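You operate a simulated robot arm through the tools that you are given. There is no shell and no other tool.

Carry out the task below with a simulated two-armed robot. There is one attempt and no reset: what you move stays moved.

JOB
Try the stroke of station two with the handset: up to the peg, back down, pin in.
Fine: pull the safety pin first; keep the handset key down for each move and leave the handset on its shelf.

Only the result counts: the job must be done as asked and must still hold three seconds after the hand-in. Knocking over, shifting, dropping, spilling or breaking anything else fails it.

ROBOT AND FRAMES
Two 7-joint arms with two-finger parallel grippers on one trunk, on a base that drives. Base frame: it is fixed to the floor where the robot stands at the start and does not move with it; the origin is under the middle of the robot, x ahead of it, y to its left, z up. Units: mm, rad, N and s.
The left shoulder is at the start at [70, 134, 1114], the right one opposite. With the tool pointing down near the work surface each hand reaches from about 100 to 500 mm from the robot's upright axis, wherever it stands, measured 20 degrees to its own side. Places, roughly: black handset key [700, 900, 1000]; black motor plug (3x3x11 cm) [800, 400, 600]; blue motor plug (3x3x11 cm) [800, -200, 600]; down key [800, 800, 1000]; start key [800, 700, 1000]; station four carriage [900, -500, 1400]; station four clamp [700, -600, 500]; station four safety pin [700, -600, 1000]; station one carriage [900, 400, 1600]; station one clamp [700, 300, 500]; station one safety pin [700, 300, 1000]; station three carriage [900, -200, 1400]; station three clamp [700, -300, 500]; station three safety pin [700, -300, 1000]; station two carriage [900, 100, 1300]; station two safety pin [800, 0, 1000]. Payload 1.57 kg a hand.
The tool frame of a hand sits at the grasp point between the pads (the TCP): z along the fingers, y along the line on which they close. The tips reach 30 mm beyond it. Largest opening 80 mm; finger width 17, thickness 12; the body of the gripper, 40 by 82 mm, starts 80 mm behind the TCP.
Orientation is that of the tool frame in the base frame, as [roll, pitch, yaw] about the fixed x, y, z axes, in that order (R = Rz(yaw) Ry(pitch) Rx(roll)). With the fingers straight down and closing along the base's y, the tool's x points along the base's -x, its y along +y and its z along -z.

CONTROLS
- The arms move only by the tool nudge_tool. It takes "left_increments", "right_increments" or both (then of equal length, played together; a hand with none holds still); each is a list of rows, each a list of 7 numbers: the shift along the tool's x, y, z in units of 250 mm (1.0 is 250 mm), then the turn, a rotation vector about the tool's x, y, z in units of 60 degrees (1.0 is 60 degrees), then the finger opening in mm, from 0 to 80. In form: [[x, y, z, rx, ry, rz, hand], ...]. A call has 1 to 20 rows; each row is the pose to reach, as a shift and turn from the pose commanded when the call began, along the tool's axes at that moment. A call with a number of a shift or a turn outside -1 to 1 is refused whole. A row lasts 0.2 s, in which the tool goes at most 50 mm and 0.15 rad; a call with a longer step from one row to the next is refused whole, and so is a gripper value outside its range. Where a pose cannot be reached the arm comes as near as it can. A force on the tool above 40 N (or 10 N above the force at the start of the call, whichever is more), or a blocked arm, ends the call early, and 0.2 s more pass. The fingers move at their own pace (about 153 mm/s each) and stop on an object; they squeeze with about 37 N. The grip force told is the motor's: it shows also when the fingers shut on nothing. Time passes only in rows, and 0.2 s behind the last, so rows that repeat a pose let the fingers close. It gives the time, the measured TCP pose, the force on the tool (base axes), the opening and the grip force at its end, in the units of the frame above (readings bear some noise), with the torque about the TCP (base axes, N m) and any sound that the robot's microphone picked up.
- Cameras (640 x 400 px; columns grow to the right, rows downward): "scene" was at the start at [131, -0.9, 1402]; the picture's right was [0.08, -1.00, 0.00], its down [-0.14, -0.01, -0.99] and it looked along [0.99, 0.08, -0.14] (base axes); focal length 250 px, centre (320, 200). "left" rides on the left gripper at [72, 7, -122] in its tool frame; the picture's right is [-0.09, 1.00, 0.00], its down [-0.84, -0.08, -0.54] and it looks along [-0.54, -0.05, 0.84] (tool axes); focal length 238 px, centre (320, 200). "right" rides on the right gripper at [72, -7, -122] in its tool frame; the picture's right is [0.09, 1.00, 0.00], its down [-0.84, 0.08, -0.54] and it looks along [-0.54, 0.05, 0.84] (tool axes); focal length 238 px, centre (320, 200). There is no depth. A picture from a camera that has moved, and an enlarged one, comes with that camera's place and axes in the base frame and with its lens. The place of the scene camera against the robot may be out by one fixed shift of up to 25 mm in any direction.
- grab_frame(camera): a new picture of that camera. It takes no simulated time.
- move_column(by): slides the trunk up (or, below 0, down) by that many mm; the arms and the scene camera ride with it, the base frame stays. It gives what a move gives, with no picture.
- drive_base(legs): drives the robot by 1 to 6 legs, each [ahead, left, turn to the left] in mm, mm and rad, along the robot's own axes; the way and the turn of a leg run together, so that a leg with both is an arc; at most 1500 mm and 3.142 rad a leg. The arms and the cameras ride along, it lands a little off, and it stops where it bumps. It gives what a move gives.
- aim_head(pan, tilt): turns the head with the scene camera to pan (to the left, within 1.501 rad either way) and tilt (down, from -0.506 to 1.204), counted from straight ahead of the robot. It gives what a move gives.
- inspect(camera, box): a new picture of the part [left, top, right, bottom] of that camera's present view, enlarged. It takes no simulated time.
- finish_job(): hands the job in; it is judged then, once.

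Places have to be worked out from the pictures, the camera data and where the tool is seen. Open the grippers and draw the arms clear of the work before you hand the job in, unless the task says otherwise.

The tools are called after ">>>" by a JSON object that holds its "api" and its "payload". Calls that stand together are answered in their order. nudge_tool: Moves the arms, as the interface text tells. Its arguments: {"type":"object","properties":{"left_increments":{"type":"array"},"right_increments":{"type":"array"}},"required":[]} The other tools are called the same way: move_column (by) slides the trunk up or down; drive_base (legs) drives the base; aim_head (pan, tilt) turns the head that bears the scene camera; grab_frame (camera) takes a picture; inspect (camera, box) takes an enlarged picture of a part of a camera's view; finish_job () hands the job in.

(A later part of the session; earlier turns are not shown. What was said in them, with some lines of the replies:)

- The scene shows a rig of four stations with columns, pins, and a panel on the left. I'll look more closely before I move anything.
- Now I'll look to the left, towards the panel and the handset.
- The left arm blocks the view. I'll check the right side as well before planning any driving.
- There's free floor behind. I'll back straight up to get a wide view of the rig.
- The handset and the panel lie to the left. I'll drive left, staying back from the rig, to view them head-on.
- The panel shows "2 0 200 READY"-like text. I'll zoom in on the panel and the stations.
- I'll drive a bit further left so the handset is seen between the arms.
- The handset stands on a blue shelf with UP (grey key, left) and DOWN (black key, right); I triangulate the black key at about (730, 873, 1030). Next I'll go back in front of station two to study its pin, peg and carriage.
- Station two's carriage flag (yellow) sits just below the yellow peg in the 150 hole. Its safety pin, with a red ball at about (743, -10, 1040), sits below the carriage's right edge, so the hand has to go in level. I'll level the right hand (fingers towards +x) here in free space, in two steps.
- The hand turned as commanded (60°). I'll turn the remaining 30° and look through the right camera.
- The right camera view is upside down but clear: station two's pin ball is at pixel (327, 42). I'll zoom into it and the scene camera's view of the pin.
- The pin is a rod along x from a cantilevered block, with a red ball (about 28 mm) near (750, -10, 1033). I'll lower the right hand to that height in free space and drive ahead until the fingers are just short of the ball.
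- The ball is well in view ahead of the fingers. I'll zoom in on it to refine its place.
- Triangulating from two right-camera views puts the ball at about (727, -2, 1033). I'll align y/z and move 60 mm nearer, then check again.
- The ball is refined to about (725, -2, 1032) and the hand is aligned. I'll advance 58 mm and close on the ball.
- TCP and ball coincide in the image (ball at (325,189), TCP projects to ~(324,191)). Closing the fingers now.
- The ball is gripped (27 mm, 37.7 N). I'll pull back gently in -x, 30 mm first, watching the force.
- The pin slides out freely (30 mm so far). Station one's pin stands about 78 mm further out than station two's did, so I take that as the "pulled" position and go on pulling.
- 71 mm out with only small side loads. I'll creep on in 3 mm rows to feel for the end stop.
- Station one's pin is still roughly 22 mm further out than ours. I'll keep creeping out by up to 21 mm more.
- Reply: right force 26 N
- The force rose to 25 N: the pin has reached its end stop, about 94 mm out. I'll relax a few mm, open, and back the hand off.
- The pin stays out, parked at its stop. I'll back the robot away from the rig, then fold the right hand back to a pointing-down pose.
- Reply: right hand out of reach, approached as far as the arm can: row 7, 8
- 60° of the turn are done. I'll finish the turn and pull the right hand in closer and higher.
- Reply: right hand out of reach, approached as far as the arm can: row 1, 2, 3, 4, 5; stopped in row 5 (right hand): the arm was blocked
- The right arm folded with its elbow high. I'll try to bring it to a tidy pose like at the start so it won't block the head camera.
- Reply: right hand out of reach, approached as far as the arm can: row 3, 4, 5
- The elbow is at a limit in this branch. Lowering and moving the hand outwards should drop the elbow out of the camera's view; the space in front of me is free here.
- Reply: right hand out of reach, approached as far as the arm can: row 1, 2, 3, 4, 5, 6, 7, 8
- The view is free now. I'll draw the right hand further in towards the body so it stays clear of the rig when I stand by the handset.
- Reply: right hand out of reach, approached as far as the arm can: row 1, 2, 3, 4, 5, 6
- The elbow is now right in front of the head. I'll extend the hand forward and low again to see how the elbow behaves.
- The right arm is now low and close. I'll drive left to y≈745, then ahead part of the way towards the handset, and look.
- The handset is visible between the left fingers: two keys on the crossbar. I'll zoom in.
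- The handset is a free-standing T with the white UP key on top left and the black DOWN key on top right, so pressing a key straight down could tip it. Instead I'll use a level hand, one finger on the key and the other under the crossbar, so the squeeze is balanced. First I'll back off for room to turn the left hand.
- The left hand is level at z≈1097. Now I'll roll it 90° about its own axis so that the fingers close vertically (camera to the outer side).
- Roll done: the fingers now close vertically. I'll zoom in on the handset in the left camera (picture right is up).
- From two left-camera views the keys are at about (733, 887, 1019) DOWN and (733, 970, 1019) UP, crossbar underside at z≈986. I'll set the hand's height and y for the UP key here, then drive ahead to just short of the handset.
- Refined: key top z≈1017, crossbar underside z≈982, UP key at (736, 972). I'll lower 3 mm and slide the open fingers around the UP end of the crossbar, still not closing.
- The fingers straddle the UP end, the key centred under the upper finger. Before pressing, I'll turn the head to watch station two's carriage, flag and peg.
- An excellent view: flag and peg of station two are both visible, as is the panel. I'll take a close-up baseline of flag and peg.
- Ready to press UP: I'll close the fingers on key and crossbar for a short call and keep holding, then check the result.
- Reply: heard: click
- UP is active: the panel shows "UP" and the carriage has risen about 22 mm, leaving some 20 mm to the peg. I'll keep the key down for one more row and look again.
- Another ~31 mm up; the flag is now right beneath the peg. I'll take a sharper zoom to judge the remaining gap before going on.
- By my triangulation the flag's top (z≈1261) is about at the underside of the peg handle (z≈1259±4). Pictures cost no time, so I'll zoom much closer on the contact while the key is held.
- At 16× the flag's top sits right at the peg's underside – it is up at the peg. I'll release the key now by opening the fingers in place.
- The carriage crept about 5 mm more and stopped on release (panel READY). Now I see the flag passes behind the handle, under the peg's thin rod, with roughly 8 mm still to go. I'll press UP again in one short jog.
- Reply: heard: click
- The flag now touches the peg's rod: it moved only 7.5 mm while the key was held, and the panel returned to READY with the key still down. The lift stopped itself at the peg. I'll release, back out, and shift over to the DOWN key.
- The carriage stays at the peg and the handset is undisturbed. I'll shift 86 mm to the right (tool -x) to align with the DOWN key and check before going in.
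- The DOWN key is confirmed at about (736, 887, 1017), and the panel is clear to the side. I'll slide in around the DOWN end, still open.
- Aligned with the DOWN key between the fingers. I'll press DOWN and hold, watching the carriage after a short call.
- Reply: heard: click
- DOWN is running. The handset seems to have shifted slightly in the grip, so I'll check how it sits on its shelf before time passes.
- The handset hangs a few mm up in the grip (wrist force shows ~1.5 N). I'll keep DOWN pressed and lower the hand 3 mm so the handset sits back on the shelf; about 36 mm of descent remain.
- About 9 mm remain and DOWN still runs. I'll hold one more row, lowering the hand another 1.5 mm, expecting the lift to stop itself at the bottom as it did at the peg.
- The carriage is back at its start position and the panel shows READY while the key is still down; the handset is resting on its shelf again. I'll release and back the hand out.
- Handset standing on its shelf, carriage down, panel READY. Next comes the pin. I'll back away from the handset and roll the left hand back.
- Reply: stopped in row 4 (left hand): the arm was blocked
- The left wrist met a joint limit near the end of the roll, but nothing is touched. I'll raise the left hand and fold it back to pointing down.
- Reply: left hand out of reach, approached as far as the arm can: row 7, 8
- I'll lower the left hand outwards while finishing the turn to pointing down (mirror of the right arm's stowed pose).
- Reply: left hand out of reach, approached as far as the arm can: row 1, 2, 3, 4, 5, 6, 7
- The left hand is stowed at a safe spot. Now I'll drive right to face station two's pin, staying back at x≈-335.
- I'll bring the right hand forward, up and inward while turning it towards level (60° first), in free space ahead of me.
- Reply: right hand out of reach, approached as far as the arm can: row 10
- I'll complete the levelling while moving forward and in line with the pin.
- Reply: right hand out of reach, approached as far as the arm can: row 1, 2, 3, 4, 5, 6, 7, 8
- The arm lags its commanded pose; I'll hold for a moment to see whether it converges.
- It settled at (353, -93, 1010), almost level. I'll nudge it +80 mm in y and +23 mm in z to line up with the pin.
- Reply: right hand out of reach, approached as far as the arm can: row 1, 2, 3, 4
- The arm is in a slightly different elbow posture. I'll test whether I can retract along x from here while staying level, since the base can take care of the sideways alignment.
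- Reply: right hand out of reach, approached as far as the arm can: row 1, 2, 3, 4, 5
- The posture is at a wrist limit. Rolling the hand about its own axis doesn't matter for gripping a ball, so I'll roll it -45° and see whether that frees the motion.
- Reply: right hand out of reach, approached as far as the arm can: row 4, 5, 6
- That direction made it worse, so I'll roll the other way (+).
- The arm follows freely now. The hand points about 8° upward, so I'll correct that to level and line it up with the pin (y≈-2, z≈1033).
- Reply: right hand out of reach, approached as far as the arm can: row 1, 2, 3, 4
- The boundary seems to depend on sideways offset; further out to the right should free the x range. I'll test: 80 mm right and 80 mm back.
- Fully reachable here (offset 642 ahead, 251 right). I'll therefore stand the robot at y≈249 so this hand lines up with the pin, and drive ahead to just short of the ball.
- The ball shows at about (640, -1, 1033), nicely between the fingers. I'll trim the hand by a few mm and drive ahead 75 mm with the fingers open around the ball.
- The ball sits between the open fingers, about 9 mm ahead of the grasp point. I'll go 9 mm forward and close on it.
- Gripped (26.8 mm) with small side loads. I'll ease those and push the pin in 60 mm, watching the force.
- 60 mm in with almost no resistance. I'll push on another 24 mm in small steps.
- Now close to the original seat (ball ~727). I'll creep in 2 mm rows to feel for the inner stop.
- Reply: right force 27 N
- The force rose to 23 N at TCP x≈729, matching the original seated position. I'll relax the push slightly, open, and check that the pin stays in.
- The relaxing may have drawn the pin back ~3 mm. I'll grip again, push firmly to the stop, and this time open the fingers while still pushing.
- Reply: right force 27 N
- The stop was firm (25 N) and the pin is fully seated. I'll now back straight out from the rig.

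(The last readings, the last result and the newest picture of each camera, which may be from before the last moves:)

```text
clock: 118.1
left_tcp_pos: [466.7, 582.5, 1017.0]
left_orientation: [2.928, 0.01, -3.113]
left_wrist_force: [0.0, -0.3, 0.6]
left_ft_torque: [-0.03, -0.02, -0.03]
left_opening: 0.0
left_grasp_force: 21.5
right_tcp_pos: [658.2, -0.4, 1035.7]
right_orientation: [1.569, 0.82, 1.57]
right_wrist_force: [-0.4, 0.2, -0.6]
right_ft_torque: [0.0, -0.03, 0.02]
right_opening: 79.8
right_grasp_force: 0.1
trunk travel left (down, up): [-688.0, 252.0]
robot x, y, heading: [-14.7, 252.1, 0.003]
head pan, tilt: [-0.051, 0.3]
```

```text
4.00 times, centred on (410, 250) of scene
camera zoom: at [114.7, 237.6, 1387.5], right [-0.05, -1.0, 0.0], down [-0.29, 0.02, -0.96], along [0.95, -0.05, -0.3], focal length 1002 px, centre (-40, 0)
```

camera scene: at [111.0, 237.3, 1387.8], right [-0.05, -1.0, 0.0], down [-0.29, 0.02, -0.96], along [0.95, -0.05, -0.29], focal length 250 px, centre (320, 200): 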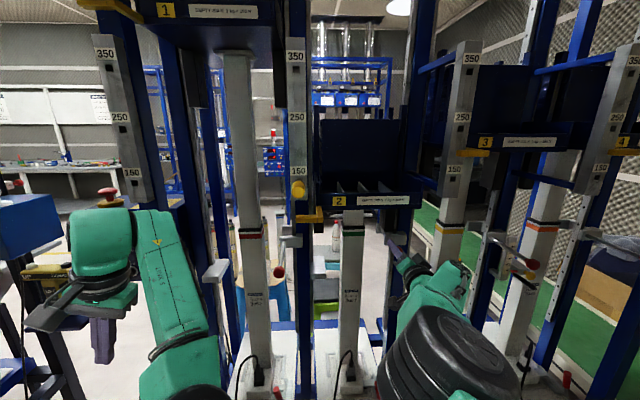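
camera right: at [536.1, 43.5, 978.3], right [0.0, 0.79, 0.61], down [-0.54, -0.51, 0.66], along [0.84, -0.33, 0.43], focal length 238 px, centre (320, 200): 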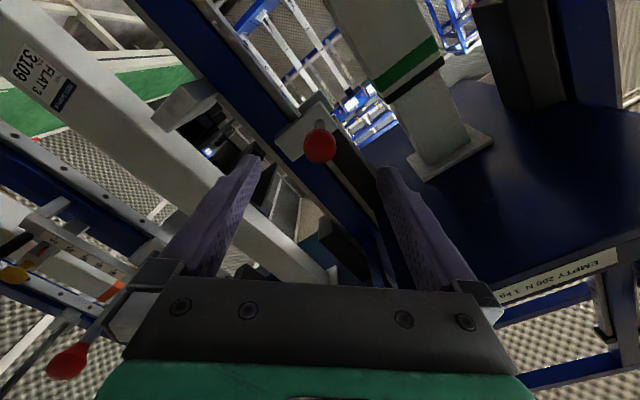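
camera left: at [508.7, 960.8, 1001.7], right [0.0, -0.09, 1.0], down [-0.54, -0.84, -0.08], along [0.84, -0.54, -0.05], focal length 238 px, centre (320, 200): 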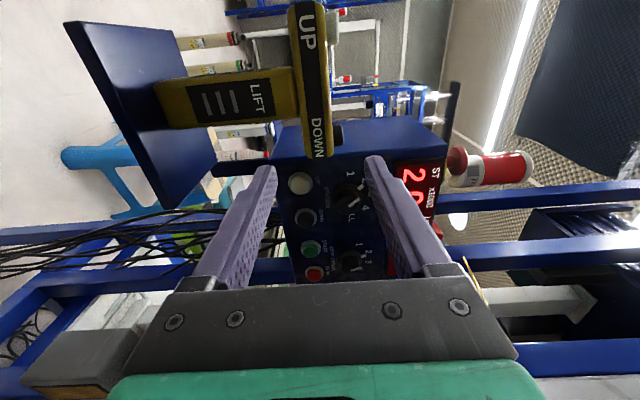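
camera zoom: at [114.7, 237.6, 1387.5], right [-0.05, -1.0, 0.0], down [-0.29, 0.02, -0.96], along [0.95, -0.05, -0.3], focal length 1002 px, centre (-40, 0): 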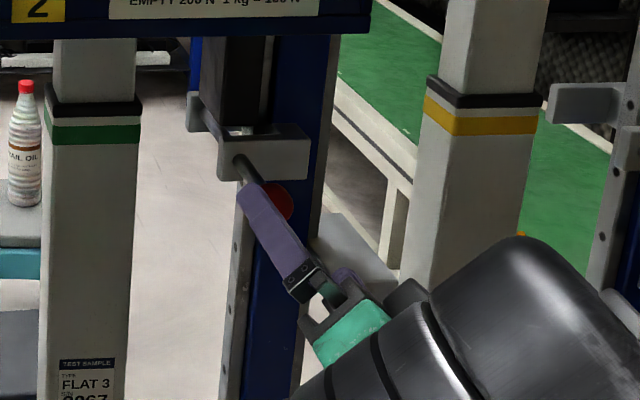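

The pin stayed in. I'll drive back and take a final look at pin, carriage and handset.

>>> {"api": "drive_base", "payload": {"legs": [[-320, 0, 0]]}}

>>> {"api": "aim_head", "payload": {"pan": -0.1, "tilt": 0.3}}

>>> {"api": "grab_frame", "payload": {"camera": "scene"}}

>>> {"api": "inspect", "payload": {"camera": "scene", "box": [240, 130, 400, 230]}}

>>> {"api": "grab_frame", "payload": {"camera": "right"}}

```text
clock: 120.2
left_tcp_pos: [146.6, 585.7, 1016.6]
left_orientation: [2.927, 0.007, -3.107]
left_wrist_force: [0.3, 0.7, -0.5]
left_ft_torque: [0.01, -0.03, -0.03]
left_opening: 0.0
left_grasp_force: 20.5
right_tcp_pos: [341.2, 2.7, 1034.1]
right_orientation: [1.571, 0.818, 1.576]
right_wrist_force: [0.9, 0.8, 0.5]
right_ft_torque: [-0.03, -0.03, -0.01]
right_opening: 80.1
right_grasp_force: 0.2
trunk travel left (down, up): [-688.0, 252.0]
robot x, y, heading: [-331.8, 251.0, 0.006]
head pan, tilt: [-0.051, 0.3]
```

```text
clock: 120.8
left_tcp_pos: [145.7, 585.5, 1016.2]
left_orientation: [2.927, 0.008, -3.107]
left_wrist_force: [-0.2, 0.5, 0.0]
left_ft_torque: [-0.02, 0.01, 0.0]
left_opening: 0.0
left_grasp_force: 21.5
right_tcp_pos: [342.7, 3.7, 1034.4]
right_orientation: [1.569, 0.819, 1.574]
right_wrist_force: [-0.1, -1.2, 0.0]
right_ft_torque: [-0.01, -0.02, 0.0]
right_opening: 79.9
right_grasp_force: 0.1
trunk travel left (down, up): [-688.0, 252.0]
robot x, y, heading: [-337.3, 254.8, 0.005]
head pan, tilt: [-0.099, 0.3]
```

```text
taken
camera scene: at [-203.2, 233.6, 1387.5], right [-0.1, -1.0, 0.0], down [-0.29, 0.03, -0.96], along [0.95, -0.09, -0.3], focal length 250 px, centre (320, 200)
```

scene: 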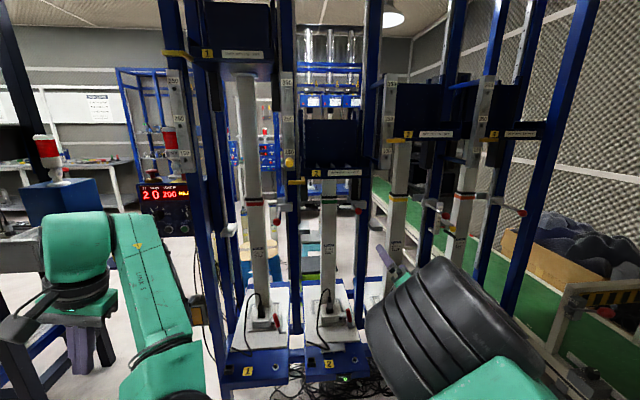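

```text
4.00 times, centred on (320, 180) of scene
camera zoom: at [-203.2, 233.6, 1387.5], right [-0.1, -1.0, 0.0], down [-0.29, 0.03, -0.96], along [0.95, -0.09, -0.3], focal length 1002 px, centre (320, 280)
```

zoom: 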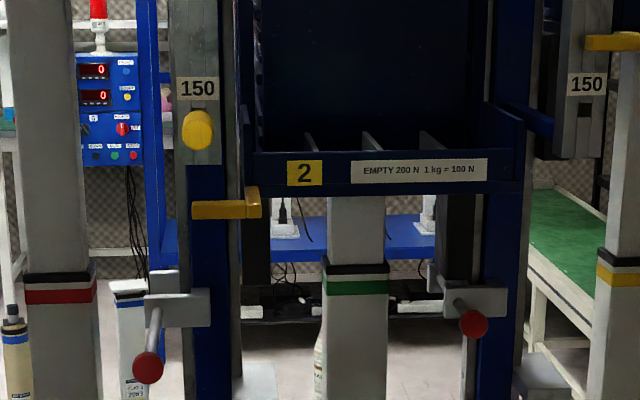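

```text
taken
camera right: at [219.9, 46.3, 978.1], right [0.0, 0.79, 0.61], down [-0.54, -0.52, 0.66], along [0.84, -0.33, 0.43], focal length 238 px, centre (320, 200)
```

right: 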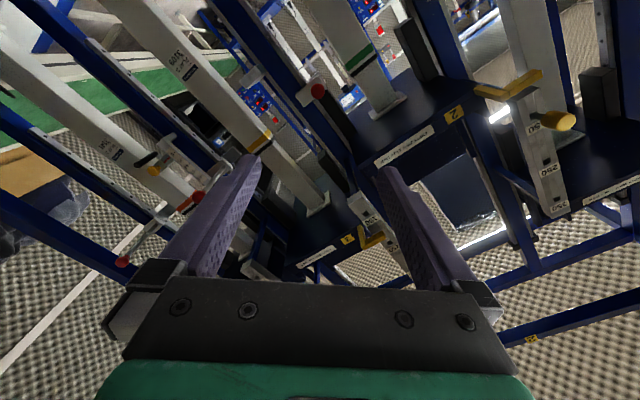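

The pin is fully in (about 69 mm of rod showing, same as at the start), the carriage is down, and the peg is in place. Now a last check of the handset and the panel.

>>> {"api": "aim_head", "payload": {"pan": 0.55, "tilt": 0.3}}

>>> {"api": "grab_frame", "payload": {"camera": "scene"}}

```text
clock: 121.9
left_tcp_pos: [146.5, 585.8, 1016.8]
left_orientation: [2.927, 0.007, -3.104]
left_wrist_force: [0.2, -0.3, 0.5]
left_ft_torque: [0.02, 0.0, -0.01]
left_opening: 0.0
left_grasp_force: 21.4
right_tcp_pos: [341.7, 3.5, 1033.7]
right_orientation: [1.572, 0.818, 1.576]
right_wrist_force: [-0.4, 0.7, 0.3]
right_ft_torque: [-0.02, -0.01, -0.01]
right_opening: 79.7
right_grasp_force: 0.1
trunk travel left (down, up): [-688.0, 252.0]
robot x, y, heading: [-336.1, 251.6, 0.006]
head pan, tilt: [0.55, 0.3]
```

```text
taken
camera scene: at [-216.3, 291.5, 1387.5], right [0.53, -0.85, 0.0], down [-0.25, -0.16, -0.96], along [0.81, 0.5, -0.3], focal length 250 px, centre (320, 200)
```

scene: 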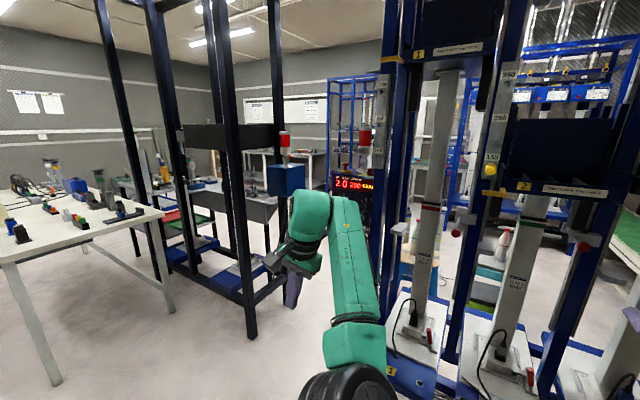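

The left arm hides the handset. I'll lower the left hand and open its gripper, then look again.

>>> {"api": "nudge_tool", "payload": {"left_increments": [[0, 0, 0.12, 0, 0, 0, 40], [0, 0, 0.24, 0, 0, 0, 80], [0, 0, 0.36, 0, 0, 0, 80], [0, 0, 0.48, 0, 0, 0, 80], [0, 0, 0.6, 0, 0, 0, 80], [0, 0, 0.72, 0, 0, 0, 80]]}}

>>> {"api": "grab_frame", "payload": {"camera": "scene"}}

```text
clock: 123.3
left_tcp_pos: [147.2, 626.4, 839.7]
left_orientation: [2.928, 0.008, -3.105]
left_wrist_force: [-0.2, 0.4, -0.2]
left_ft_torque: [0.01, 0.01, 0.0]
left_opening: 79.6
left_grasp_force: 0.1
right_tcp_pos: [342.2, 3.3, 1034.7]
right_orientation: [1.571, 0.82, 1.572]
right_wrist_force: [0.4, -0.3, -0.7]
right_ft_torque: [0.0, 0.01, -0.01]
right_opening: 80.0
right_grasp_force: 0.0
trunk travel left (down, up): [-688.0, 252.0]
robot x, y, heading: [-332.4, 250.1, -0.0]
head pan, tilt: [0.55, 0.3]
```

```text
taken
camera scene: at [-216.1, 292.3, 1387.4], right [0.53, -0.85, 0.0], down [-0.25, -0.16, -0.96], along [0.81, 0.5, -0.3], focal length 250 px, centre (320, 200)
```

scene: 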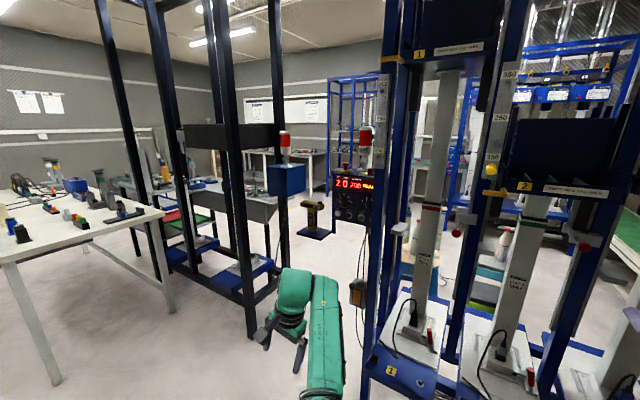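

>>> {"api": "inspect", "payload": {"camera": "scene", "box": [270, 150, 400, 250]}}

>>> {"api": "inspect", "payload": {"camera": "scene", "box": [460, 130, 640, 270]}}

```text
4.00 times, centred on (335, 200) of scene
camera zoom: at [-216.1, 292.3, 1387.4], right [0.53, -0.85, 0.0], down [-0.25, -0.16, -0.96], along [0.81, 0.5, -0.3], focal length 1002 px, centre (260, 200)
```

zoom: 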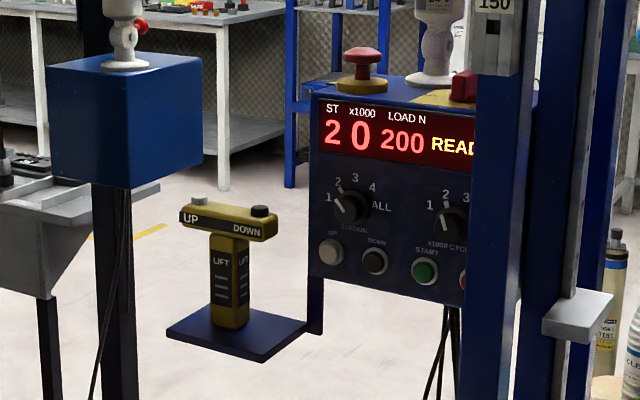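

```text
2.86 times, centred on (550, 200) of scene
camera zoom: at [-216.1, 292.3, 1387.4], right [0.53, -0.85, 0.0], down [-0.25, -0.16, -0.96], along [0.81, 0.5, -0.3], focal length 715 px, centre (-337, 200)
```

zoom: 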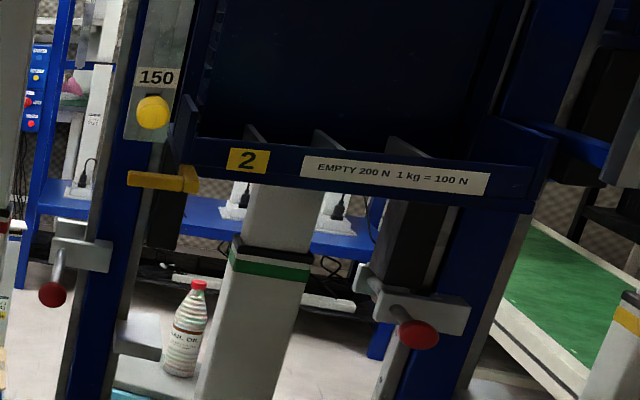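

The handset stands upright on its shelf and the panel reads READY. Station two's carriage is down with the pin in, the peg is in place, and both grippers are open and clear of the rig. I'm handing the job in.

>>> {"api": "finish_job", "payload": {}}

```text
The job is handed in.
```

I ran station two's stroke with the handset and handed the job in. The carriage went up to the peg and back down, and the safety pin is back in.

- **Pin out:** I pulled the safety pin to its end stop before any move.
- **Up:** I held the handset's UP key, but let go about 8 mm short of the peg because I misjudged the contact. I pressed it again and held until the lift stopped itself at the peg, so the upward move took two presses.
- **Down:** I held the DOWN key in one press until the lift stopped itself at its starting position.
- **Pin in:** I pushed the pin in to a firm stop. About the same length of rod shows as at the start.
- **Handset:** Each key press lifted it a few millimetres while I gripped it. It settled back each time and stands upright on its shelf.

At hand-in the panel read READY, the peg was still in the 150 hole, and both grippers were open and clear of the rig. I saw nothing else shifted or knocked.
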